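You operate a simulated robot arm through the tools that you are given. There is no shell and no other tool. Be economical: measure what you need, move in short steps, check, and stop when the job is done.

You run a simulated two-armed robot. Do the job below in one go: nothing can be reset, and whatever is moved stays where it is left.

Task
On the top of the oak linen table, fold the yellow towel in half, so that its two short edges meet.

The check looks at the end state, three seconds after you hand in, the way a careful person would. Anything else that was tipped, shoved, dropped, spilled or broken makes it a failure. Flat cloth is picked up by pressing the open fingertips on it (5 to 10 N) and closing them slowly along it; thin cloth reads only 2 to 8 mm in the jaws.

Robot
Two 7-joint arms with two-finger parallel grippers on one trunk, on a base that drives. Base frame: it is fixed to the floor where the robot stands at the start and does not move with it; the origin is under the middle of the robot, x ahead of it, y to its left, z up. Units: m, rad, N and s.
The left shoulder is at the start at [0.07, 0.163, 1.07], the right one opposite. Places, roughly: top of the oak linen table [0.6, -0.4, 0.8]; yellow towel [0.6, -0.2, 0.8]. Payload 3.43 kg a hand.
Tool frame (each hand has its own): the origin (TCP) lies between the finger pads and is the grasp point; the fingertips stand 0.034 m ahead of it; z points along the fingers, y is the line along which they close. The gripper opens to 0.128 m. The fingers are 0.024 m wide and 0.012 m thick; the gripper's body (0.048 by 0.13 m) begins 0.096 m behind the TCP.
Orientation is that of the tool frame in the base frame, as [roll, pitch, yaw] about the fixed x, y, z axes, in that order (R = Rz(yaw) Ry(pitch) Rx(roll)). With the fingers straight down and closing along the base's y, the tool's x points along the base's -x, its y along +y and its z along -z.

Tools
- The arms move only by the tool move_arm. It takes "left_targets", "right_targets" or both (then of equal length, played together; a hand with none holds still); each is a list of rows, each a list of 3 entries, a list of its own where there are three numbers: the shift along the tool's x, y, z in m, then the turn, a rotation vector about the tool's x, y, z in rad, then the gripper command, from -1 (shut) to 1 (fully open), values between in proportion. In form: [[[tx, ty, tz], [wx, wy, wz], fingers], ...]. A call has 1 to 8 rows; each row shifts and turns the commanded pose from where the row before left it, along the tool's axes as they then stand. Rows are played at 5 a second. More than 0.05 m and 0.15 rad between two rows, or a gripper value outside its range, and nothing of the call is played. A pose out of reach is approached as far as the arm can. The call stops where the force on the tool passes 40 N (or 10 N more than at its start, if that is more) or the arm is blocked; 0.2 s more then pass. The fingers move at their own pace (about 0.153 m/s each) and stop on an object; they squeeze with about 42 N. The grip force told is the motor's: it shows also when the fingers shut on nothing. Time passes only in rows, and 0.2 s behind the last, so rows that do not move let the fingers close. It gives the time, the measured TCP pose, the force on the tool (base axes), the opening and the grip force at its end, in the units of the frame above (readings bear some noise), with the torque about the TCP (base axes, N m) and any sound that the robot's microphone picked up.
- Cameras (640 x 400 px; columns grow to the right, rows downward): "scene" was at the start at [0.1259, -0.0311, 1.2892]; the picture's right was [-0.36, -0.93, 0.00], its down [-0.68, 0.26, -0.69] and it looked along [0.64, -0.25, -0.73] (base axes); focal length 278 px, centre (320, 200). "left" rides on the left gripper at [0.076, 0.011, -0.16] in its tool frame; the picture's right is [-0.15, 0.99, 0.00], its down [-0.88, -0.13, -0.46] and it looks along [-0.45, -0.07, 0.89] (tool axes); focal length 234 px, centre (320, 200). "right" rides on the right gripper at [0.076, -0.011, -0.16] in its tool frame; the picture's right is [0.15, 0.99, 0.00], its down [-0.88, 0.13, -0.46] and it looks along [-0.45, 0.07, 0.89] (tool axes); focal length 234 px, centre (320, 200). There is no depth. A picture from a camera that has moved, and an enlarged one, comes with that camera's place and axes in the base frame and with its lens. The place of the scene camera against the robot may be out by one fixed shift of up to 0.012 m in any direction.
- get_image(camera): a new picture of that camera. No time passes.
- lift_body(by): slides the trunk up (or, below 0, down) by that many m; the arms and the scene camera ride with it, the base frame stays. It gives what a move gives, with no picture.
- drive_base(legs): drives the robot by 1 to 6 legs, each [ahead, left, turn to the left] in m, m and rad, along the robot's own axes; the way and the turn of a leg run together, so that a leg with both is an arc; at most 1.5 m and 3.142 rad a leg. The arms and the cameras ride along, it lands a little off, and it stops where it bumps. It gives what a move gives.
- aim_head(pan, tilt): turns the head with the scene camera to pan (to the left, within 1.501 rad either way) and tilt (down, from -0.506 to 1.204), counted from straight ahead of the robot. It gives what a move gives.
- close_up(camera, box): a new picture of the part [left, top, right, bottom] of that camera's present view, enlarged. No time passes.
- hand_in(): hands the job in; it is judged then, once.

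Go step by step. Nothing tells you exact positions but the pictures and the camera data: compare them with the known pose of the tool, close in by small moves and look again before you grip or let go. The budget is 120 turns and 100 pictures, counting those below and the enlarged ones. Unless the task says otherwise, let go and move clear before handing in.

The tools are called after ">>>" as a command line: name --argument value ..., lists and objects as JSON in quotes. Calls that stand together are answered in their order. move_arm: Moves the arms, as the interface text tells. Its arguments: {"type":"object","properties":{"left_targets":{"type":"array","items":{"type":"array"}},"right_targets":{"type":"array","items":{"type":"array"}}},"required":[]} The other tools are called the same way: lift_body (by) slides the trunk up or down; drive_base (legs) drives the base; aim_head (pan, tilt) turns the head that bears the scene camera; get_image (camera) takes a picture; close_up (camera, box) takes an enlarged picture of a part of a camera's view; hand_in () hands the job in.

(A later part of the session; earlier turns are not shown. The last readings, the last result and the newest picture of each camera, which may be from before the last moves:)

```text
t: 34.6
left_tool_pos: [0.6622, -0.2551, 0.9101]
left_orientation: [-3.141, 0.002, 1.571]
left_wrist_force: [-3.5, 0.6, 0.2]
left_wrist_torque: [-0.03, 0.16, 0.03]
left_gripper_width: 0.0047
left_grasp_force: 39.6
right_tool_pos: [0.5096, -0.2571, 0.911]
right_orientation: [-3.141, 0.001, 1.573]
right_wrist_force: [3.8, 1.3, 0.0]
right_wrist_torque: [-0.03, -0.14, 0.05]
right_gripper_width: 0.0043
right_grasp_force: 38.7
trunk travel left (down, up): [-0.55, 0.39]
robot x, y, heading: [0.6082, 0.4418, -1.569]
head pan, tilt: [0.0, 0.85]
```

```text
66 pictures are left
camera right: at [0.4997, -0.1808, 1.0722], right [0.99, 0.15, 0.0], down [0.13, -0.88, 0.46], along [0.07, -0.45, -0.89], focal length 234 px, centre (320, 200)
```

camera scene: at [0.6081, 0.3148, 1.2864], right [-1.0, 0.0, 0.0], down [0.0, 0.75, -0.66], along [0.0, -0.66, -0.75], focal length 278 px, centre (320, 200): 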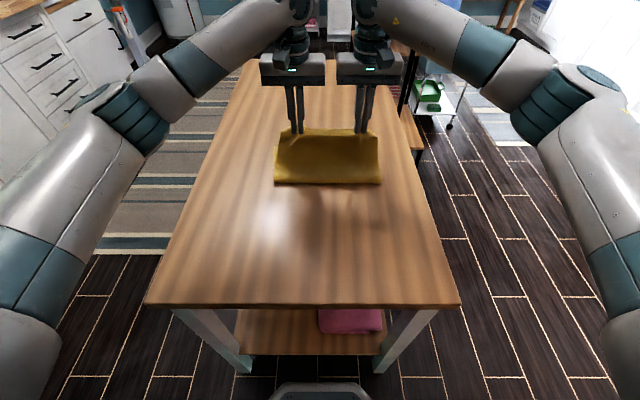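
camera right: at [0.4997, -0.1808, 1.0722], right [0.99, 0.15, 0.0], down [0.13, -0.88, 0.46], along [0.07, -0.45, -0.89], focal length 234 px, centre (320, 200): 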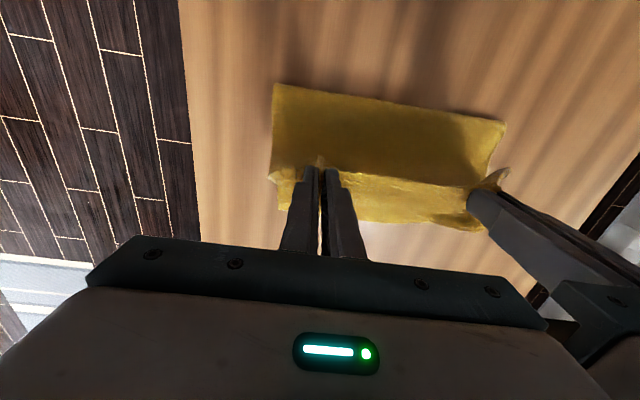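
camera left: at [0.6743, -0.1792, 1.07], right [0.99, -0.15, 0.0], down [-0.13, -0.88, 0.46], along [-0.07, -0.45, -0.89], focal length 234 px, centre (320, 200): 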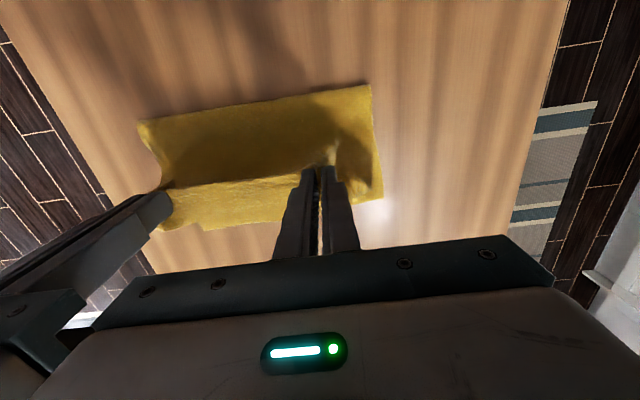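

The fold is forming well; hand cameras put the far edge at y≈−0.345 to −0.365. I'll bring the held edge down toward it.

>>> move_arm --left_targets '[[[-0.03, 0, 0.015], [0, 0, 0], -1], [[-0.03, 0, 0.025], [0, 0, 0], -1], [[-0.02, 0, 0.025], [0, 0, 0], -1], [[0, 0, 0], [0, 0, 0], -1]]' --right_targets '[[[-0.03, 0, 0.015], [0, 0, 0], -1], [[-0.03, 0, 0.025], [0, 0, 0], -1], [[-0.02, 0, 0.025], [0, 0, 0], -1], [[0, 0, 0], [0, 0, 0], -1]]'

>>> get_image --camera "scene"

>>> get_image --camera "left"

>>> get_image --camera "right"

```text
t: 35.6
left_tool_pos: [0.6615, -0.3374, 0.843]
left_orientation: [3.141, 0.001, 1.572]
left_wrist_force: [-3.2, 0.1, 0.3]
left_wrist_torque: [-0.05, 0.13, -0.02]
left_gripper_width: 0.0045
left_grasp_force: 39.2
right_tool_pos: [0.5105, -0.3367, 0.8441]
right_orientation: [3.141, 0.0, 1.572]
right_wrist_force: [2.7, 0.0, -1.2]
right_wrist_torque: [0.0, -0.11, 0.08]
right_gripper_width: 0.0043
right_grasp_force: 39.3
trunk travel left (down, up): [-0.55, 0.39]
robot x, y, heading: [0.6058, 0.4409, -1.571]
head pan, tilt: [0.0, 0.85]
```

```text
65 pictures are left
camera scene: at [0.6082, 0.3144, 1.2864], right [-1.0, 0.0, 0.0], down [0.0, 0.75, -0.66], along [0.0, -0.66, -0.75], focal length 278 px, centre (320, 200)
```

scene: 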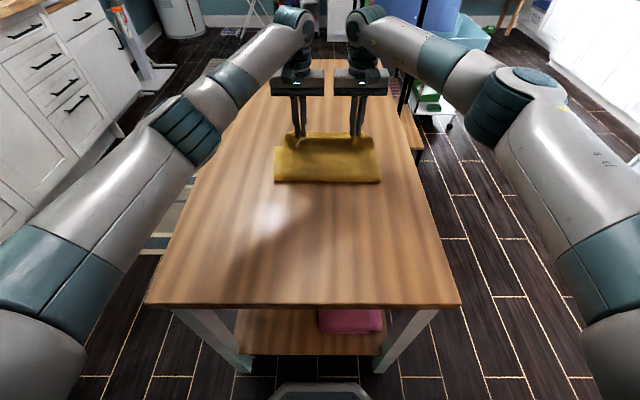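

```text
64 pictures are left
camera left: at [0.6742, -0.2605, 1.004], right [0.99, -0.14, 0.0], down [-0.13, -0.88, 0.46], along [-0.07, -0.45, -0.89], focal length 234 px, centre (320, 200)
```

left: 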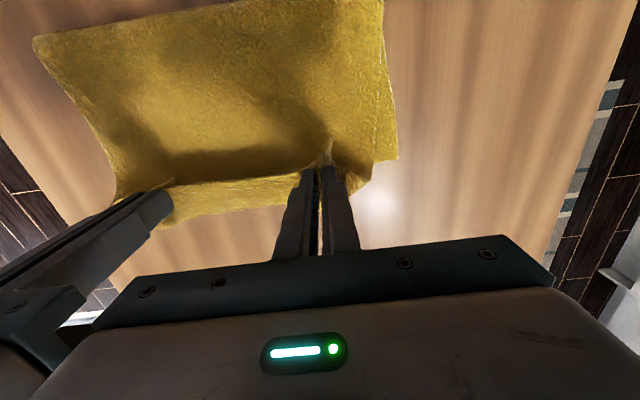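

```text
63 pictures are left
camera right: at [0.5009, -0.2605, 1.0062], right [0.99, 0.15, 0.0], down [0.13, -0.88, 0.46], along [0.07, -0.45, -0.89], focal length 234 px, centre (320, 200)
```

right: 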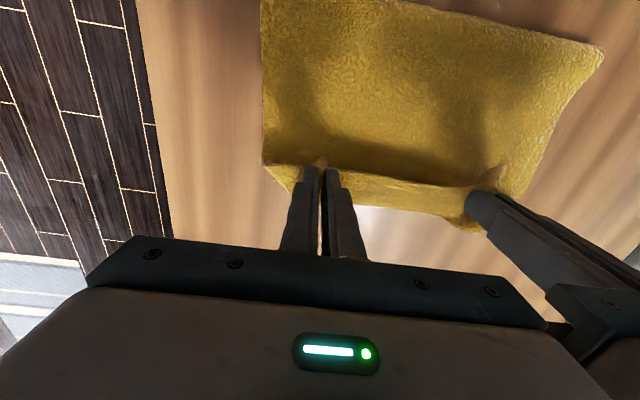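

I'll take a closer look before lowering.

>>> close_up --camera "scene" --box '[250, 70, 410, 200]'

>>> close_up --camera "left" --box '[150, 100, 450, 270]'

>>> close_up --camera "right" --box '[230, 100, 530, 270]'

```text
3.08 times, centred on (330, 135) of scene
camera zoom: at [0.6082, 0.3144, 1.2864], right [-1.0, 0.0, 0.0], down [0.0, 0.75, -0.66], along [0.0, -0.66, -0.75], focal length 855 px, centre (289, 400)
```

zoom: 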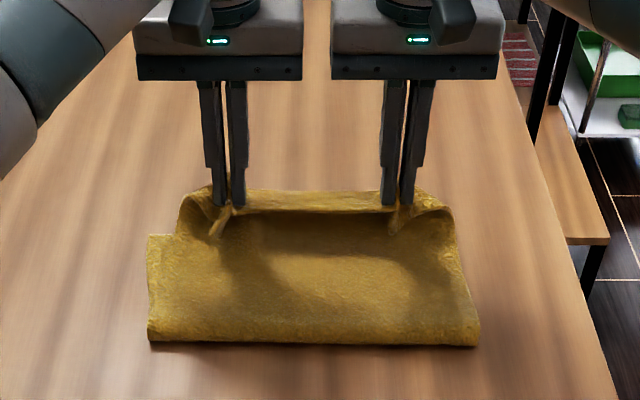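

```text
2.13 times, centred on (300, 185) of left
camera zoom: at [0.6742, -0.2605, 1.004], right [0.99, -0.14, 0.0], down [-0.13, -0.88, 0.46], along [-0.07, -0.45, -0.89], focal length 500 px, centre (363, 232)
```

zoom: 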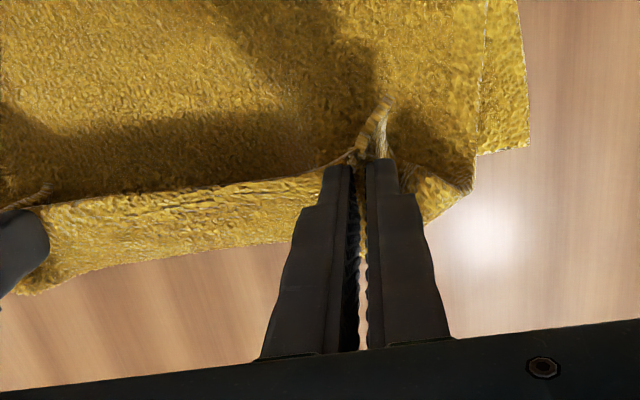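

```text
2.13 times, centred on (380, 185) of right
camera zoom: at [0.5009, -0.2605, 1.0062], right [0.99, 0.15, 0.0], down [0.13, -0.88, 0.46], along [0.07, -0.45, -0.89], focal length 500 px, centre (192, 232)
```

zoom: 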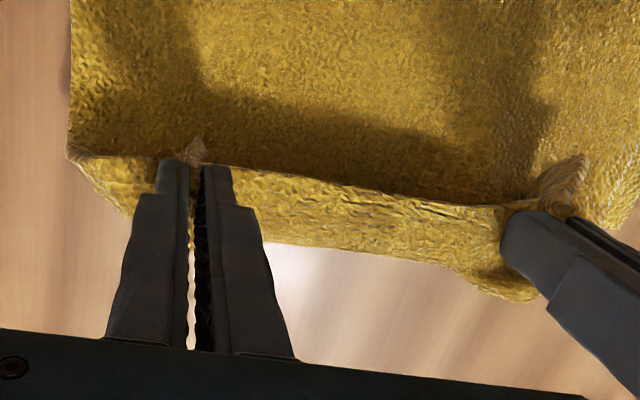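

The held edge still faces the robot, so the cloth curls back at the leading side. Tilting the grippers so the fingers point a bit back toward me should help it uncurl; I'll try a modest tilt while lowering.

>>> move_arm --left_targets '[[[-0.004, 0, 0.004], [0, 0.1, 0], -1], [[-0.004, 0, 0.004], [0, 0.1, 0], -1], [[-0.004, 0, 0.004], [0, 0.1, 0], -1], [[-0.004, 0, 0.004], [0, 0.1, 0], -1], [[0, 0, 0], [0, 0, 0], -1]]' --right_targets '[[[-0.004, 0, 0.004], [0, 0.1, 0], -1], [[-0.004, 0, 0.004], [0, 0.1, 0], -1], [[-0.004, 0, 0.004], [0, 0.1, 0], -1], [[-0.004, 0, 0.004], [0, 0.1, 0], -1], [[0, 0, 0], [0, 0, 0], -1]]'

>>> close_up --camera "scene" --box '[250, 70, 410, 200]'

>>> get_image --camera "left"

```text
t: 36.4
left_tool_pos: [0.6621, -0.3085, 0.8342]
left_orientation: [-3.12, -0.273, 1.552]
left_wrist_force: [-19.2, -1.7, 0.5]
left_wrist_torque: [-0.04, 0.65, 0.15]
left_gripper_width: 0.0049
left_grasp_force: 39.4
left hand out of reach, approached as far as the arm can: row 2, 3
right_tool_pos: [0.5015, -0.3185, 0.8362]
right_orientation: [3.116, -0.276, 1.598]
right_wrist_force: [19.3, 0.9, -0.8]
right_wrist_torque: [0.06, -0.72, -0.09]
right_gripper_width: 0.0044
right_grasp_force: 38.7
right hand out of reach, approached as far as the arm can: row 2, 3
trunk travel left (down, up): [-0.55, 0.39]
robot x, y, heading: [0.6114, 0.4463, -1.566]
head pan, tilt: [0.0, 0.85]
stopped in row 3 (left hand): the force on the tool passed its limit (the readings are from after the stop); the commanded pose is now the measured one
```

```text
3.08 times, centred on (330, 135) of scene
camera zoom: at [0.6068, 0.3125, 1.2861], right [-1.0, 0.0, 0.0], down [0.0, 0.75, -0.66], along [0.0, -0.66, -0.75], focal length 855 px, centre (289, 400)
```

zoom: 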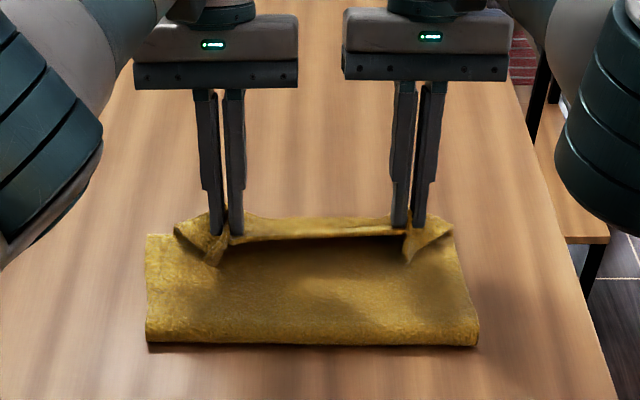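

```text
58 pictures are left
camera left: at [0.6787, -0.2788, 1.009], right [0.99, -0.15, -0.06], down [-0.14, -0.97, 0.21], along [-0.09, -0.19, -0.98], focal length 234 px, centre (320, 200)
```

left: 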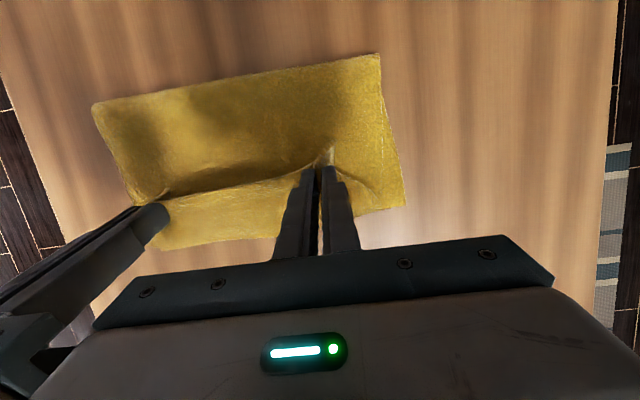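

Tilting is out of reach this far out. A cleaner fold is the other way round: lay this edge back flat, then bring the far edge toward the robot, where tilting the fingers forward is natural. I'll carry this edge back first.

>>> move_arm --left_targets '[[[0.0, -0.002, -0.02], [0, -0.136, 0], -1], [[0.0, 0, -0.02], [0, -0.136, 0], -1], [[0.045, 0, -0.015], [0, 0, 0], -1], [[0.045, 0, -0.01], [0, 0, 0], -1], [[0.045, 0, 0], [0, 0, 0], -1], [[0.045, 0, 0], [0, 0, 0], -1], [[0.045, 0, 0.015], [0, 0, 0], -1], [[0.045, 0, 0.02], [0, 0, 0], -1]]' --right_targets '[[[0.0, 0.004, -0.02], [0, -0.136, 0], -1], [[0.0, 0.004, -0.02], [0, -0.136, 0], -1], [[0.045, 0, -0.015], [0, 0, 0], -1], [[0.045, 0, -0.01], [0, 0, 0], -1], [[0.045, 0, 0], [0, 0, 0], -1], [[0.045, 0, 0], [0, 0, 0], -1], [[0.045, 0, 0.015], [0, 0, 0], -1], [[0.045, 0, 0.02], [0, 0, 0], -1]]'

>>> get_image --camera "scene"

```text
t: 38.2
left_tool_pos: [0.6678, -0.0474, 0.8632]
left_orientation: [-3.12, 0.001, 1.559]
left_wrist_force: [-29.7, -2.3, 0.0]
left_wrist_torque: [-0.09, 1.05, -0.05]
left_gripper_width: 0.0048
left_grasp_force: 39.4
right_tool_pos: [0.5031, -0.0559, 0.8681]
right_orientation: [3.12, 0.001, 1.589]
right_wrist_force: [29.4, 2.4, -1.2]
right_wrist_torque: [0.08, -1.06, 0.19]
right_gripper_width: 0.0051
right_grasp_force: 38.7
trunk travel left (down, up): [-0.55, 0.39]
robot x, y, heading: [0.606, 0.4428, -1.568]
head pan, tilt: [0.0, 0.85]
```

```text
57 pictures are left
camera scene: at [0.6083, 0.3146, 1.2865], right [-1.0, 0.0, 0.0], down [0.0, 0.75, -0.66], along [0.0, -0.66, -0.75], focal length 278 px, centre (320, 200)
```

scene: 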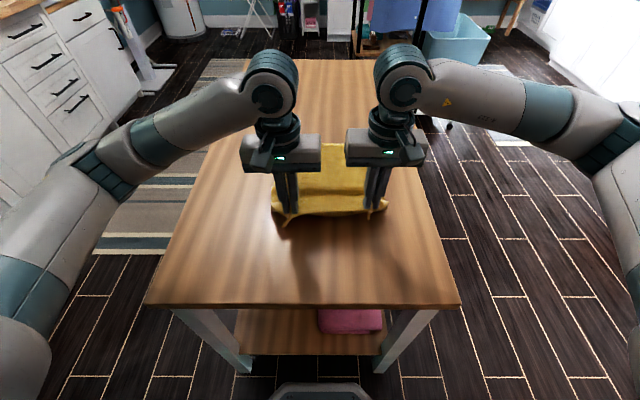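

The tension between the hands is high, so I'll bring them together by about 13 mm and then lay the edge back at its old place.

>>> move_arm --left_targets '[[[0.005, -0.007, 0.0], [0, 0, 0], -1], [[0.02, 0, 0.02], [0, 0, 0], -1], [[0.02, 0, 0.02], [0, 0, 0], -1], [[0.023, 0, 0.015], [0, 0, 0], -1], [[0, 0, 0.006], [0, 0, 0], -1], [[0, 0, 0], [0, 0, 0], -1]]' --right_targets '[[[0.01, 0.006, 0.0], [0, 0, 0], -1], [[0.022, 0, 0.022], [0, 0, 0], -1], [[0.022, 0, 0.022], [0, 0, 0], -1], [[0.023, 0, 0.016], [0, 0, 0], -1], [[0, 0, 0.006], [0, 0, 0], -1], [[0, 0, 0], [0, 0, 0], -1]]'

```text
t: 39.6
left_tool_pos: [0.6612, 0.0206, 0.8022]
left_orientation: [-3.124, 0.0, 1.562]
left_wrist_force: [-5.8, -0.1, 0.3]
left_wrist_torque: [-0.03, 0.16, 0.04]
left_gripper_width: 0.0043
left_grasp_force: 38.7
right_tool_pos: [0.5063, 0.0214, 0.8004]
right_orientation: [3.126, -0.002, 1.589]
right_wrist_force: [4.5, -1.1, 5.9]
right_wrist_torque: [-0.02, -0.13, 0.04]
right_gripper_width: 0.0043
right_grasp_force: 38.5
trunk travel left (down, up): [-0.55, 0.39]
robot x, y, heading: [0.6057, 0.4455, -1.57]
head pan, tilt: [0.0, 0.85]
```

The edge is back on the table. I'll open both jaws, lift clear, and look.

>>> move_arm --left_targets '[[[0, 0, 0], [0, 0, 0], -0.7], [[0, 0, 0], [0, 0, 0], -0.4], [[0, 0, 0], [0, 0, 0], -0.3], [[0, 0, -0.02], [0.02, 0, 0], -0.3], [[0, 0, -0.04], [0, 0, -0.01], -0.3], [[0, 0, -0.04], [0, 0, 0], -0.22]]' --right_targets '[[[0, 0, 0], [0, 0, 0], -0.7], [[0, 0, 0], [0, 0, 0], -0.4], [[0, 0, 0], [0, 0, 0], -0.3], [[0, 0, -0.02], [-0.015, 0, 0], -0.3], [[0, 0, -0.04], [0, 0, 0.015], -0.3], [[0, 0, -0.04], [0, 0, 0], -0.22]]'

>>> get_image --camera "scene"

```text
t: 41.0
left_tool_pos: [0.6645, 0.0221, 0.9028]
left_orientation: [-3.105, -0.002, 1.572]
left_wrist_force: [0.4, 0.5, 0.3]
left_wrist_torque: [-0.02, 0.0, 0.05]
left_gripper_width: 0.0497
left_grasp_force: 0.2
right_tool_pos: [0.5034, 0.0226, 0.901]
right_orientation: [3.11, -0.002, 1.573]
right_wrist_force: [0.7, 0.5, -0.6]
right_wrist_torque: [0.0, 0.0, -0.02]
right_gripper_width: 0.0502
right_grasp_force: 0.0
trunk travel left (down, up): [-0.55, 0.39]
robot x, y, heading: [0.609, 0.4439, -1.568]
head pan, tilt: [0.0, 0.85]
```

```text
56 pictures are left
camera scene: at [0.6085, 0.3146, 1.2862], right [-1.0, 0.0, 0.0], down [0.0, 0.75, -0.66], along [0.0, -0.66, -0.75], focal length 278 px, centre (320, 200)
```

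scene: 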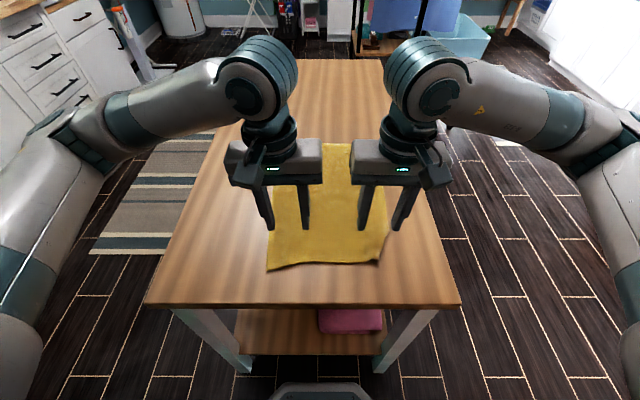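

The towel is nearly flat again. Now I'll move the hands over the far edge, straightening the small roll error on the way.

>>> move_arm --left_targets '[[[-0.04, 0.01, 0], [-0.036, 0, 0], -0.22], [[-0.046, 0.01, 0], [0, 0, 0], -0.22], [[-0.046, 0.01, 0], [0, 0, 0], -0.22], [[-0.046, 0, 0], [0, 0, 0], -0.22], [[-0.046, 0, 0], [0, 0, 0], -0.22], [[-0.046, 0, 0], [0, 0, 0], -0.22], [[-0.046, 0, 0], [0, 0, 0], -0.22], [[0, 0, 0.03], [0, 0, 0], -0.22]]' --right_targets '[[[-0.04, 0, 0], [0.032, 0, 0], -0.22], [[-0.046, 0, 0], [0, 0, 0], -0.22], [[-0.046, 0, 0], [0, 0, 0], -0.22], [[-0.046, 0, 0], [0, 0, 0], -0.22], [[-0.046, 0, 0], [0, 0, 0], -0.22], [[-0.046, 0, 0], [0, 0, 0], -0.22], [[-0.046, 0, 0], [0, 0, 0], -0.22], [[0, 0, 0.03], [0, 0, 0], -0.22]]'

>>> get_image --camera "scene"

>>> get_image --camera "left"

>>> get_image --camera "right"

```text
t: 42.8
left_tool_pos: [0.6955, -0.2965, 0.8711]
left_orientation: [-3.141, -0.002, 1.571]
left_wrist_force: [0.7, 0.3, 0.7]
left_wrist_torque: [0.02, -0.01, -0.02]
left_gripper_width: 0.0499
left_grasp_force: 0.0
right_tool_pos: [0.5047, -0.2962, 0.8674]
right_orientation: [-3.141, -0.005, 1.575]
right_wrist_force: [-0.2, -0.4, -0.5]
right_wrist_torque: [0.01, 0.01, 0.02]
right_gripper_width: 0.0502
right_grasp_force: 0.0
trunk travel left (down, up): [-0.55, 0.39]
robot x, y, heading: [0.6076, 0.4451, -1.57]
head pan, tilt: [0.0, 0.85]
```

```text
55 pictures are left
camera scene: at [0.6082, 0.3126, 1.2862], right [-1.0, 0.0, 0.0], down [0.0, 0.75, -0.66], along [0.0, -0.66, -0.75], focal length 278 px, centre (320, 200)
```

scene: 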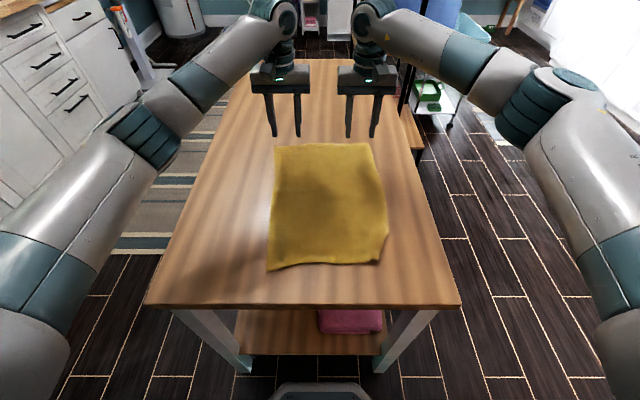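

```text
54 pictures are left
camera left: at [0.7072, -0.22, 1.032], right [0.99, -0.15, 0.0], down [-0.13, -0.88, 0.45], along [-0.07, -0.45, -0.89], focal length 234 px, centre (320, 200)
```

left: 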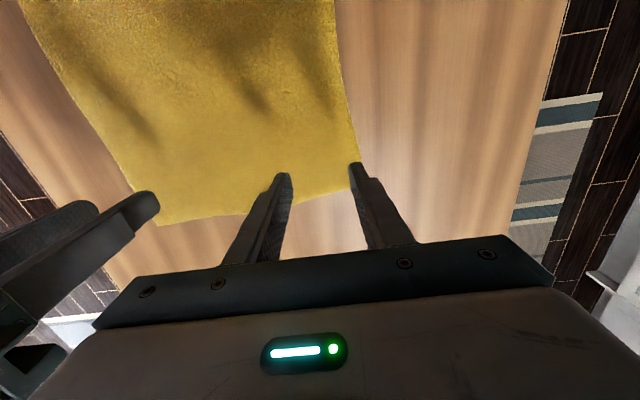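

```text
53 pictures are left
camera right: at [0.4945, -0.2212, 1.0298], right [0.99, 0.15, 0.0], down [0.13, -0.88, 0.45], along [0.07, -0.45, -0.89], focal length 234 px, centre (320, 200)
```

right: 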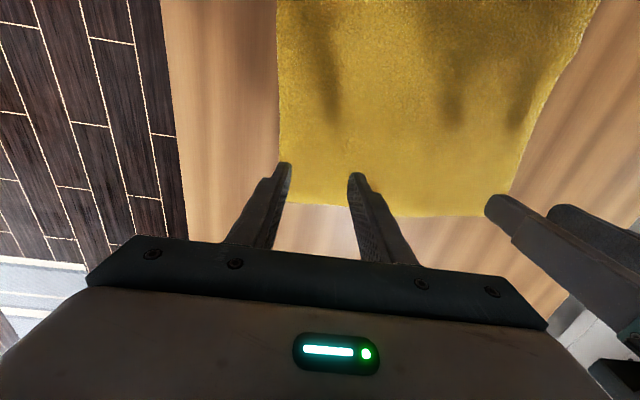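

The far edge runs from about y −0.35 (left) to −0.363 (right). I'll move the fingers just inside it and go down to just above contact.

>>> move_arm --left_targets '[[[-0.0355, 0, 0.02], [0, 0, 0], -0.22], [[0, 0, 0.03], [0, 0, 0], -0.22], [[0, 0, 0.018], [0, 0, 0], -0.22], [[0, 0, 0], [0, 0, 0], -0.22]]' --right_targets '[[[-0.047, 0, 0.015], [0, 0, 0], -0.22], [[-0.003, -0.002, 0.03], [0, 0, 0], -0.22], [[0, 0, 0.019], [0, 0, 0], -0.22], [[0, 0, 0], [0, 0, 0], -0.22]]'

>>> get_image --camera "left"

>>> get_image --camera "right"

```text
t: 43.8
left_tool_pos: [0.6945, -0.3305, 0.8035]
left_orientation: [3.141, -0.001, 1.571]
left_wrist_force: [-0.4, 0.1, -0.1]
left_wrist_torque: [0.01, -0.02, 0.0]
left_gripper_width: 0.0497
left_grasp_force: 0.0
right_tool_pos: [0.5028, -0.3447, 0.8043]
right_orientation: [-3.141, -0.003, 1.574]
right_wrist_force: [-1.0, 0.0, 0.4]
right_wrist_torque: [0.0, 0.01, 0.02]
right_gripper_width: 0.0501
right_grasp_force: 0.1
trunk travel left (down, up): [-0.55, 0.39]
robot x, y, heading: [0.6102, 0.4456, -1.572]
head pan, tilt: [0.0, 0.85]
```

```text
52 pictures are left
camera left: at [0.7071, -0.2541, 0.9639], right [0.99, -0.15, 0.0], down [-0.13, -0.88, 0.46], along [-0.07, -0.45, -0.89], focal length 234 px, centre (320, 200)
```

left: 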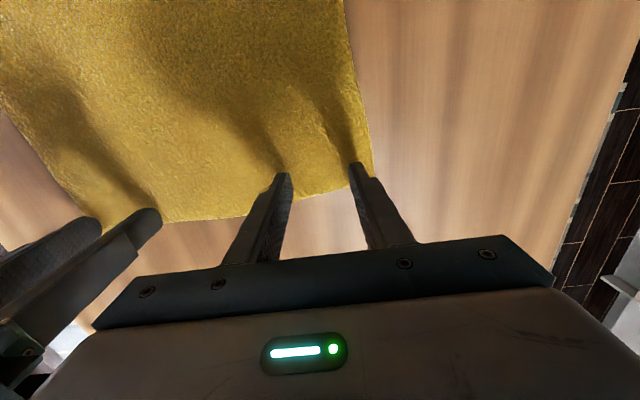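

```text
51 pictures are left
camera right: at [0.4927, -0.2703, 0.9665], right [0.99, 0.15, 0.0], down [0.13, -0.88, 0.45], along [0.07, -0.45, -0.89], focal length 234 px, centre (320, 200)
```

right: 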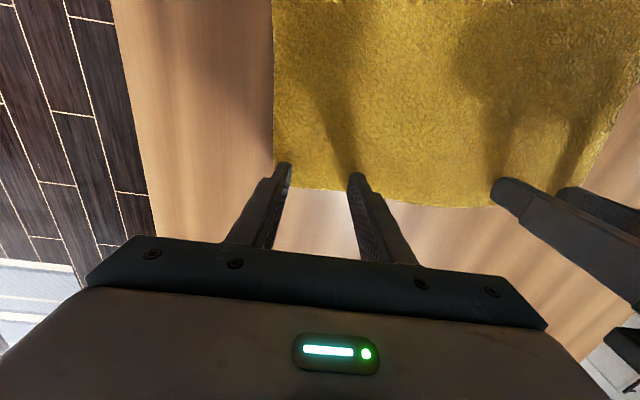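

Fingertips sit about 6 mm inside the edge on both hands. I'll press now.

>>> move_arm --left_targets '[[[0, 0, 0.004], [0, 0, 0], -0.22], [[0, 0, 0.002], [0, 0, 0], -0.22], [[0, 0, 0.001], [0, 0, 0], -0.22], [[0, 0, 0], [0, 0, 0], -0.22]]' --right_targets '[[[0, 0, 0.004], [0, 0, 0], -0.22], [[0, 0, 0.002], [0, 0, 0], -0.22], [[0, 0, 0.0015], [0, 0, 0], -0.22], [[0, 0, 0], [0, 0, 0], -0.22]]'

```text
t: 44.8
left_tool_pos: [0.6943, -0.3291, 0.7982]
left_orientation: [3.14, -0.001, 1.572]
left_wrist_force: [1.7, -1.6, 5.6]
left_wrist_torque: [-0.06, -0.07, 0.0]
left_gripper_width: 0.0498
left_grasp_force: 0.0
right_tool_pos: [0.504, -0.3454, 0.7981]
right_orientation: [3.141, -0.004, 1.575]
right_wrist_force: [-0.6, -0.9, 2.6]
right_wrist_torque: [-0.05, 0.01, 0.0]
right_gripper_width: 0.0498
right_grasp_force: 0.1
trunk travel left (down, up): [-0.55, 0.39]
robot x, y, heading: [0.6086, 0.4493, -1.57]
head pan, tilt: [0.0, 0.85]
```

>>> move_arm --left_targets '[[[0, 0, 0.0008], [0, 0, 0], -0.22], [[0, 0, 0], [0, 0, 0], -0.22]]' --right_targets '[[[0, 0, 0.0012], [0, 0, 0], -0.22], [[0, 0, 0], [0, 0, 0], -0.22]]'

```text
t: 45.4
left_tool_pos: [0.6959, -0.3302, 0.7978]
left_orientation: [3.141, -0.001, 1.57]
left_wrist_force: [1.6, -3.4, 10.2]
left_wrist_torque: [-0.11, -0.07, -0.01]
left_gripper_width: 0.05
left_grasp_force: 0.0
right_tool_pos: [0.5035, -0.344, 0.7979]
right_orientation: [3.141, -0.002, 1.574]
right_wrist_force: [-0.1, -1.7, 4.8]
right_wrist_torque: [-0.09, -0.01, 0.01]
right_gripper_width: 0.0498
right_grasp_force: 0.0
trunk travel left (down, up): [-0.55, 0.39]
robot x, y, heading: [0.6069, 0.4438, -1.569]
head pan, tilt: [0.0, 0.85]
```

The right hand needs a bit more pressure. I'll add it and close slowly.

>>> move_arm --left_targets '[[[0, 0, 0.0004], [0, 0, 0], -0.22], [[0, 0, 0], [0, 0, 0], -0.32], [[0, 0, 0], [0, 0, 0], -0.42], [[0, 0, 0], [0, 0, 0], -0.52], [[0, 0, 0], [0, 0, 0], -0.62], [[0, 0, 0], [0, 0, 0], -0.7], [[0, 0, 0.0], [0, 0, 0], -0.78]]' --right_targets '[[[0, 0, 0.002], [0, 0, 0], -0.22], [[0, 0, 0], [0, 0, 0], -0.32], [[0, 0, 0], [0, 0, 0], -0.42], [[0, 0, 0], [0, 0, 0], -0.52], [[0, 0, 0], [0, 0, 0], -0.62], [[0, 0, 0], [0, 0, 0], -0.7], [[0, 0, 0.0], [0, 0, 0], -0.78]]'

>>> get_image --camera "left"

>>> get_image --camera "right"

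```text
t: 47.0
left_tool_pos: [0.6951, -0.3278, 0.7978]
left_orientation: [3.141, 0.001, 1.572]
left_wrist_force: [-1.0, 0.3, 6.1]
left_wrist_torque: [0.03, 0.03, 0.0]
left_gripper_width: 0.0134
left_grasp_force: 0.1
right_tool_pos: [0.5041, -0.3436, 0.7958]
right_orientation: [3.14, -0.003, 1.573]
right_wrist_force: [1.5, -0.2, 15.0]
right_wrist_torque: [0.04, -0.05, 0.0]
right_gripper_width: 0.0129
right_grasp_force: 0.1
trunk travel left (down, up): [-0.55, 0.39]
robot x, y, heading: [0.6022, 0.4464, -1.571]
head pan, tilt: [0.0, 0.85]
```

```text
50 pictures are left
camera left: at [0.7069, -0.252, 0.9581], right [0.99, -0.15, 0.0], down [-0.13, -0.88, 0.46], along [-0.07, -0.45, -0.89], focal length 234 px, centre (320, 200)
```

left: 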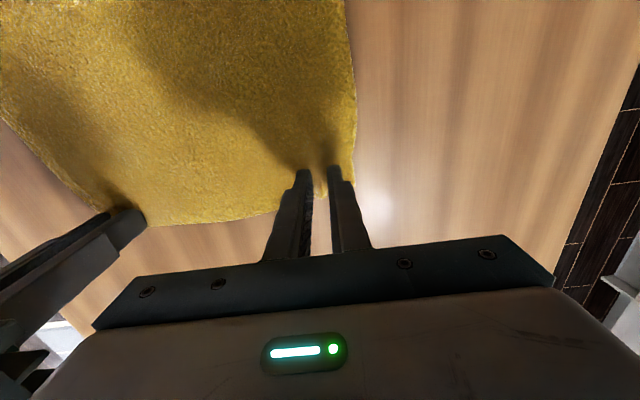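

```text
49 pictures are left
camera right: at [0.493, -0.2683, 0.9585], right [0.99, 0.15, 0.0], down [0.13, -0.88, 0.45], along [0.07, -0.45, -0.89], focal length 234 px, centre (320, 200)
```

right: 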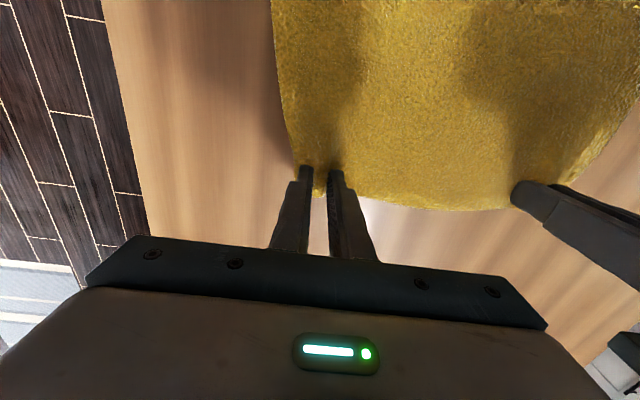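

>>> move_arm --left_targets '[[[0, 0, 0.0008], [0, 0, 0], -0.78], [[0, 0, 0], [0, 0, 0], -0.86], [[0, 0, 0], [0, 0, 0], -0.94], [[0, 0, 0], [0, 0, 0], -1], [[0, 0, 0], [0, 0, 0], -1], [[0, 0, 0], [0, 0, 0], -1]]' --right_targets '[[[0, 0, 0], [0, 0, 0], -0.78], [[0, 0, 0], [0, 0, 0], -0.86], [[0, 0, 0], [0, 0, 0], -0.94], [[0, 0, 0], [0, 0, 0], -1], [[0, 0, 0], [0, 0, 0], -1], [[0, 0, 0], [0, 0, 0], -1]]'

```text
t: 48.4
left_tool_pos: [0.6946, -0.3283, 0.7966]
left_orientation: [-3.141, 0.002, 1.571]
left_wrist_force: [-9.8, -1.2, 7.5]
left_wrist_torque: [-0.08, 0.33, 0.02]
left_gripper_width: 0.0036
left_grasp_force: 38.0
right_tool_pos: [0.5029, -0.3444, 0.7971]
right_orientation: [3.141, -0.002, 1.574]
right_wrist_force: [8.9, -0.1, 14.8]
right_wrist_torque: [-0.04, -0.33, 0.02]
right_gripper_width: 0.0053
right_grasp_force: 39.3
trunk travel left (down, up): [-0.55, 0.39]
robot x, y, heading: [0.6096, 0.4433, -1.571]
head pan, tilt: [0.0, 0.85]
```

Both hands hold cloth (3.6 and 5.3 mm). I'll relax the tension and lift while starting to pull toward the robot.

>>> move_arm --left_targets '[[[0, -0.003, -0.01], [0, 0, 0], -1], [[0.01, 0, -0.025], [0, 0, 0], -1], [[0.01, 0, -0.025], [0, 0, 0], -1], [[0.015, 0, -0.025], [0, 0, 0], -1], [[0, 0, 0], [0, 0, 0], -1]]' --right_targets '[[[0, 0.003, -0.01], [0, 0, 0], -1], [[0.01, 0, -0.025], [0, 0, 0], -1], [[0.01, 0, -0.025], [0, 0, 0], -1], [[0.015, 0, -0.025], [0, 0, 0], -1], [[0, 0, 0], [0, 0, 0], -1]]'

>>> get_image --camera "scene"

>>> get_image --camera "left"

```text
t: 49.6
left_tool_pos: [0.6918, -0.295, 0.8788]
left_orientation: [3.141, -0.001, 1.57]
left_wrist_force: [-2.6, -0.3, 0.2]
left_wrist_torque: [0.01, 0.07, 0.01]
left_gripper_width: 0.0038
left_grasp_force: 38.0
right_tool_pos: [0.5044, -0.3117, 0.8786]
right_orientation: [3.141, -0.006, 1.571]
right_wrist_force: [2.1, -0.3, -0.4]
right_wrist_torque: [0.01, -0.07, 0.04]
right_gripper_width: 0.005
right_grasp_force: 39.7
trunk travel left (down, up): [-0.55, 0.39]
robot x, y, heading: [0.607, 0.4435, -1.568]
head pan, tilt: [0.0, 0.85]
```

```text
48 pictures are left
camera scene: at [0.6081, 0.3123, 1.286], right [-1.0, 0.0, 0.0], down [0.0, 0.75, -0.66], along [0.0, -0.66, -0.75], focal length 278 px, centre (320, 200)
```

scene: 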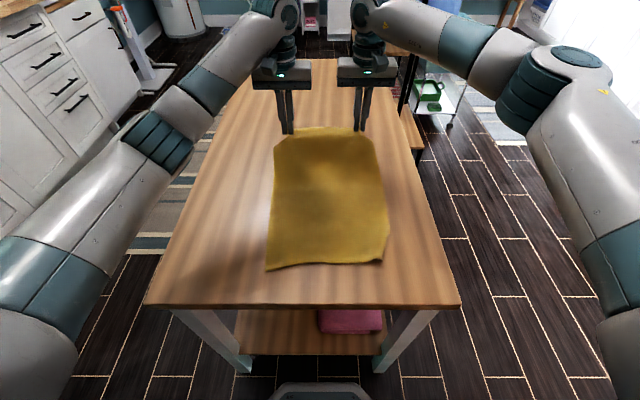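

```text
47 pictures are left
camera left: at [0.7035, -0.2203, 1.0401], right [0.99, -0.15, 0.0], down [-0.13, -0.88, 0.45], along [-0.07, -0.45, -0.89], focal length 234 px, centre (320, 200)
```

left: 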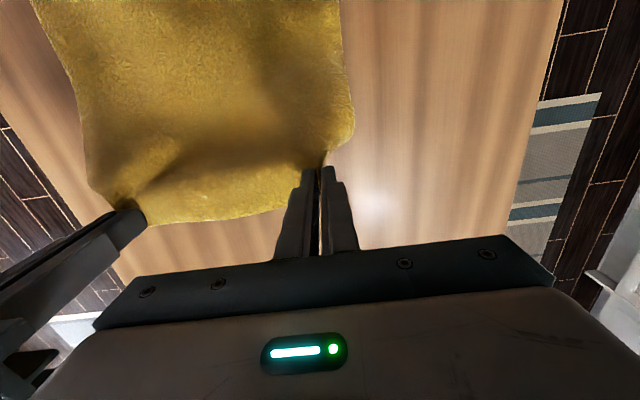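

The edge is lifted evenly. Now I'll pull toward me while tilting the fingers forward, so the edge turns over.

>>> move_arm --left_targets '[[[0.0424, 0, -0.0197], [0, -0.13, 0], -1], [[0.0421, 0, -0.0198], [0, -0.13, 0], -1], [[0.0405, 0, -0.0196], [0, -0.13, 0], -1], [[0.0395, 0, -0.0196], [0, -0.13, 0], -1], [[0, 0, 0], [0, 0, 0], -1]]' --right_targets '[[[0.0424, 0, -0.0197], [0, -0.13, 0], -1], [[0.0421, 0, -0.0198], [0, -0.13, 0], -1], [[0.0405, 0, -0.0196], [0, -0.13, 0], -1], [[0.0395, 0, -0.0196], [0, -0.13, 0], -1], [[0, 0, 0], [0, 0, 0], -1]]'

>>> get_image --camera "scene"

>>> get_image --camera "left"

```text
t: 50.8
left_tool_pos: [0.6927, -0.1209, 0.9235]
left_orientation: [-3.139, 0.518, 1.574]
left_wrist_force: [-3.4, -0.2, -0.7]
left_wrist_torque: [0.04, 0.07, -0.04]
left_gripper_width: 0.0036
left_grasp_force: 38.1
right_tool_pos: [0.5056, -0.1369, 0.926]
right_orientation: [3.141, 0.516, 1.573]
right_wrist_force: [2.2, -0.6, -0.4]
right_wrist_torque: [0.0, -0.1, 0.05]
right_gripper_width: 0.005
right_grasp_force: 38.9
trunk travel left (down, up): [-0.55, 0.39]
robot x, y, heading: [0.6068, 0.442, -1.566]
head pan, tilt: [0.0, 0.85]
```

```text
46 pictures are left
camera scene: at [0.6083, 0.3121, 1.286], right [-1.0, 0.0, 0.0], down [0.0, 0.75, -0.66], along [0.0, -0.66, -0.75], focal length 278 px, centre (320, 200)
```

scene: 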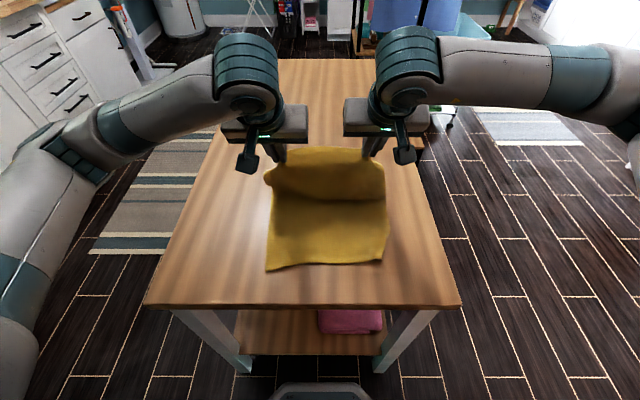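

```text
45 pictures are left
camera left: at [0.7035, 0.0243, 1.0264], right [0.99, -0.13, 0.07], down [-0.13, -0.54, 0.83], along [-0.07, -0.83, -0.55], focal length 234 px, centre (320, 200)
```

left: 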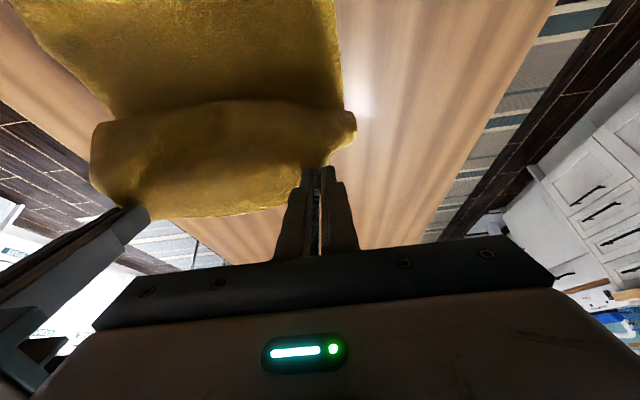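

The edge is turning over nicely. I'll back the base up to continue the pull and leave the arms room to tilt further.

>>> drive_base --legs '[[-0.11, 0, 0]]'

>>> get_image --camera "scene"

```text
t: 52.0
left_tool_pos: [0.6917, -0.0094, 0.9258]
left_orientation: [-3.141, 0.52, 1.573]
left_wrist_force: [-2.1, 0.0, 1.1]
left_wrist_torque: [0.02, 0.11, -0.01]
left_gripper_width: 0.0037
left_grasp_force: 38.1
right_tool_pos: [0.5051, -0.025, 0.9267]
right_orientation: [-3.141, 0.518, 1.574]
right_wrist_force: [2.2, 0.9, 0.0]
right_wrist_torque: [0.01, -0.06, 0.06]
right_gripper_width: 0.0046
right_grasp_force: 39.4
trunk travel left (down, up): [-0.55, 0.39]
robot x, y, heading: [0.6053, 0.5546, -1.568]
head pan, tilt: [0.0, 0.85]
```

```text
44 pictures are left
camera scene: at [0.6081, 0.4248, 1.2863], right [-1.0, 0.0, 0.0], down [0.0, 0.75, -0.66], along [0.0, -0.66, -0.75], focal length 278 px, centre (320, 200)
```

scene: 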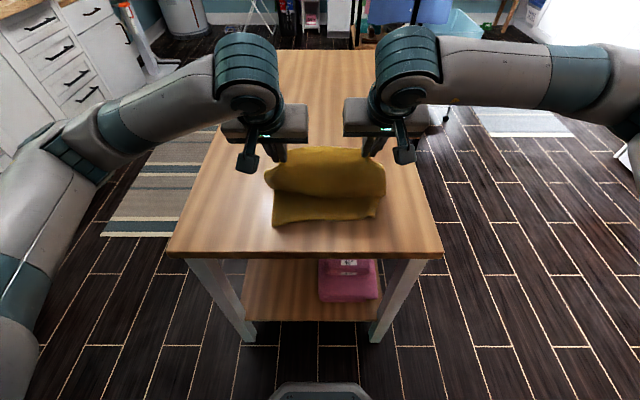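

The near edge lies at about y 0.05 (left) and 0.028 (right). I'll tilt further and lower the held edge toward it.

>>> move_arm --left_targets '[[[0.0198, 0, 0.0151], [0, -0.13, 0], -1], [[0.0229, 0, 0.0114], [0, -0.13, 0], -1], [[0.0227, 0, 0.0074], [0, -0.13, 0], -1], [[0.0235, 0, 0.005], [0, -0.13, 0], -1], [[0, 0, 0], [0, 0, 0], -1]]' --right_targets '[[[0.0198, 0, 0.0151], [0, -0.13, 0], -1], [[0.0229, 0, 0.0114], [0, -0.13, 0], -1], [[0.0227, 0, 0.0074], [0, -0.13, 0], -1], [[0.0235, 0, 0.005], [0, -0.13, 0], -1], [[0, 0, 0], [0, 0, 0], -1]]'

>>> get_image --camera "scene"

>>> get_image --camera "left"

```text
t: 53.2
left_tool_pos: [0.6915, 0.032, 0.8368]
left_orientation: [-3.139, 1.039, 1.575]
left_wrist_force: [-1.8, 0.1, 0.0]
left_wrist_torque: [0.02, 0.06, -0.09]
left_gripper_width: 0.0035
left_grasp_force: 38.1
right_tool_pos: [0.5051, 0.0184, 0.8385]
right_orientation: [3.14, 1.038, 1.576]
right_wrist_force: [2.7, -0.2, 0.2]
right_wrist_torque: [0.06, -0.05, 0.09]
right_gripper_width: 0.0046
right_grasp_force: 39.0
trunk travel left (down, up): [-0.55, 0.39]
robot x, y, heading: [0.6045, 0.5521, -1.565]
head pan, tilt: [0.0, 0.85]
```

```text
43 pictures are left
camera scene: at [0.6082, 0.4239, 1.2862], right [-1.0, 0.0, 0.0], down [0.0, 0.75, -0.66], along [0.0, -0.66, -0.75], focal length 278 px, centre (320, 200)
```

scene: 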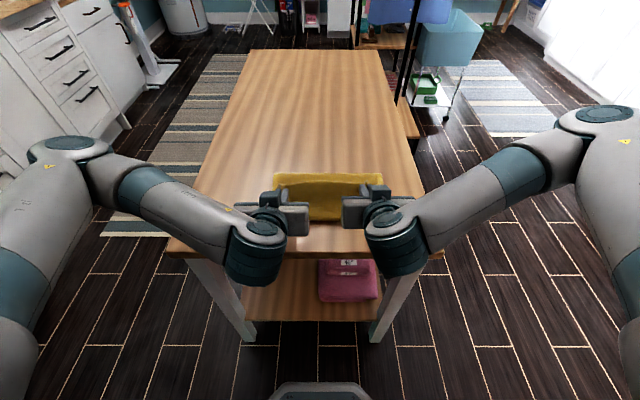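

```text
42 pictures are left
camera left: at [0.7035, 0.2087, 0.8537], right [0.99, -0.07, 0.13], down [-0.13, -0.05, 0.99], along [-0.07, -1.0, -0.06], focal length 234 px, centre (320, 200)
```

left: 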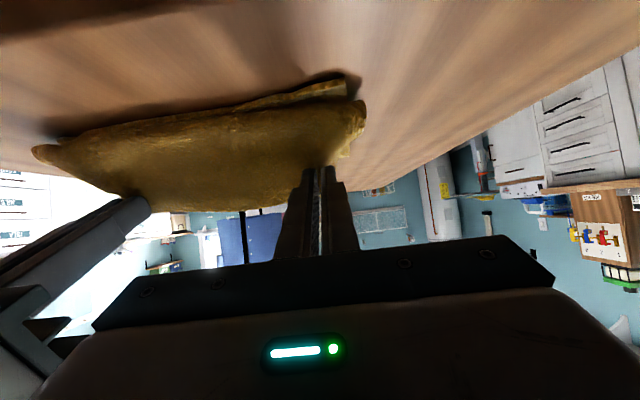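

Now I'll ease the held edge most of the way down onto the near edge.

>>> move_arm --left_targets '[[[0.012, 0, -0.0017], [0, 0, 0], -1], [[0.012, 0, -0.0017], [0, 0, 0], -1], [[0.012, 0, -0.0017], [0, 0, 0], -1], [[0, 0, 0], [0, 0, 0], -1]]' --right_targets '[[[0.011, 0, 0.0002], [0, 0, 0], -1], [[0.011, 0, 0.0002], [0, 0, 0], -1], [[0.011, 0, 0.0002], [0, 0, 0], -1], [[0, 0, 0], [0, 0, 0], -1]]'

>>> close_up --camera "scene" --box '[240, 130, 420, 250]'

>>> get_image --camera "left"

>>> get_image --camera "right"

```text
t: 54.2
left_tool_pos: [0.6905, 0.0533, 0.8066]
left_orientation: [3.141, 1.04, 1.573]
left_wrist_force: [-0.8, -0.6, 0.7]
left_wrist_torque: [-0.02, 0.03, -0.06]
left_gripper_width: 0.0037
left_grasp_force: 38.4
left hand out of reach, approached as far as the arm can: row 3
right_tool_pos: [0.5066, 0.0345, 0.8086]
right_orientation: [-3.139, 1.035, 1.575]
right_wrist_force: [2.3, -0.2, 1.2]
right_wrist_torque: [-0.03, -0.01, 0.08]
right_gripper_width: 0.005
right_grasp_force: 38.9
trunk travel left (down, up): [-0.55, 0.39]
robot x, y, heading: [0.6078, 0.5556, -1.57]
head pan, tilt: [0.0, 0.85]
```

```text
3.33 times, centred on (330, 190) of scene
camera zoom: at [0.6081, 0.424, 1.2862], right [-1.0, 0.0, 0.0], down [0.0, 0.75, -0.66], along [0.0, -0.66, -0.75], focal length 926 px, centre (287, 233)
```

zoom: 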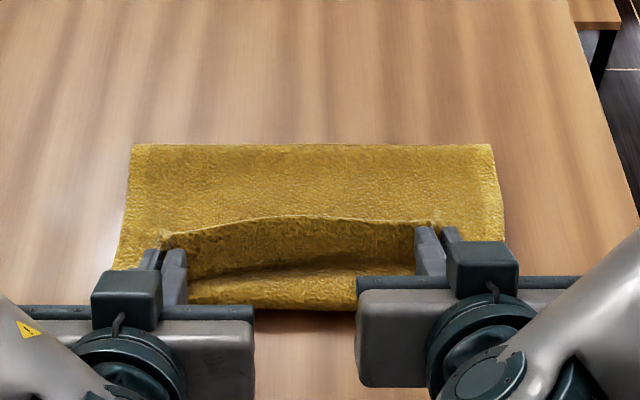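

```text
40 pictures are left
camera left: at [0.7015, 0.2292, 0.8234], right [0.99, -0.07, 0.13], down [-0.13, -0.05, 0.99], along [-0.07, -1.0, -0.06], focal length 234 px, centre (320, 200)
```

left: 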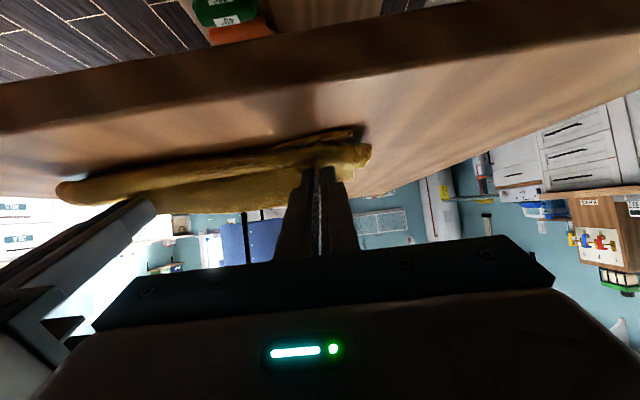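

```text
39 pictures are left
camera right: at [0.4949, 0.21, 0.8271], right [0.99, 0.08, -0.13], down [0.13, -0.06, 0.99], along [0.07, -1.0, -0.07], focal length 234 px, centre (320, 200)
```

right: 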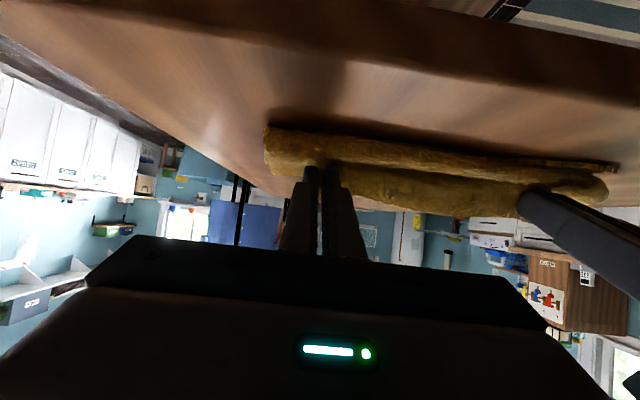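

The edge still curls up because the tilt isn't enough, and the arms are at their near limit. I'll ease the hands forward and up, then back the base off by the same amount to make room for more tilt.

>>> move_arm --left_targets '[[[-0.0281, 0, 0.0183], [0, 0, 0], -1], [[-0.0281, 0, 0.0183], [0, 0, 0], -1], [[-0.0281, 0, 0.0183], [0, 0, 0], -1], [[0, 0, 0], [0, 0, 0], -1]]' --right_targets '[[[-0.0281, 0, 0.0183], [0, 0, 0], -1], [[-0.0281, 0, 0.0183], [0, 0, 0], -1], [[-0.0281, 0, 0.0183], [0, 0, 0], -1], [[0, 0, 0], [0, 0, 0], -1]]'

>>> drive_base --legs '[[-0.09, 0, 0]]'

>>> get_image --camera "scene"

```text
t: 55.2
left_tool_pos: [0.69, -0.0365, 0.8514]
left_orientation: [3.141, 1.038, 1.571]
left_wrist_force: [-2.1, 0.1, -0.8]
left_wrist_torque: [0.0, 0.06, -0.07]
left_gripper_width: 0.0038
left_grasp_force: 38.1
right_tool_pos: [0.5051, -0.0567, 0.8538]
right_orientation: [-3.14, 1.037, 1.576]
right_wrist_force: [1.3, -0.5, 0.2]
right_wrist_torque: [0.03, 0.0, 0.05]
right_gripper_width: 0.005
right_grasp_force: 39.5
trunk travel left (down, up): [-0.55, 0.39]
robot x, y, heading: [0.6068, 0.5549, -1.566]
head pan, tilt: [0.0, 0.85]
```

```text
t: 56.3
left_tool_pos: [0.6901, 0.0528, 0.8526]
left_orientation: [3.142, 1.04, 1.573]
left_wrist_force: [-1.5, 0.8, 0.4]
left_wrist_torque: [0.01, 0.04, -0.07]
left_gripper_width: 0.0035
left_grasp_force: 38.0
right_tool_pos: [0.5049, 0.0335, 0.8545]
right_orientation: [-3.14, 1.037, 1.574]
right_wrist_force: [3.4, 0.4, 0.6]
right_wrist_torque: [-0.01, 0.02, 0.07]
right_gripper_width: 0.0046
right_grasp_force: 40.0
trunk travel left (down, up): [-0.55, 0.39]
robot x, y, heading: [0.6062, 0.6431, -1.567]
head pan, tilt: [0.0, 0.85]
```

```text
38 pictures are left
camera scene: at [0.6078, 0.5138, 1.2863], right [-1.0, 0.0, 0.0], down [0.0, 0.75, -0.66], along [0.0, -0.66, -0.75], focal length 278 px, centre (320, 200)
```

scene: 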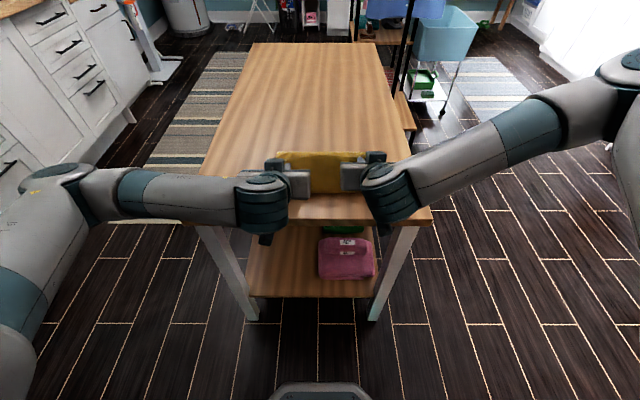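

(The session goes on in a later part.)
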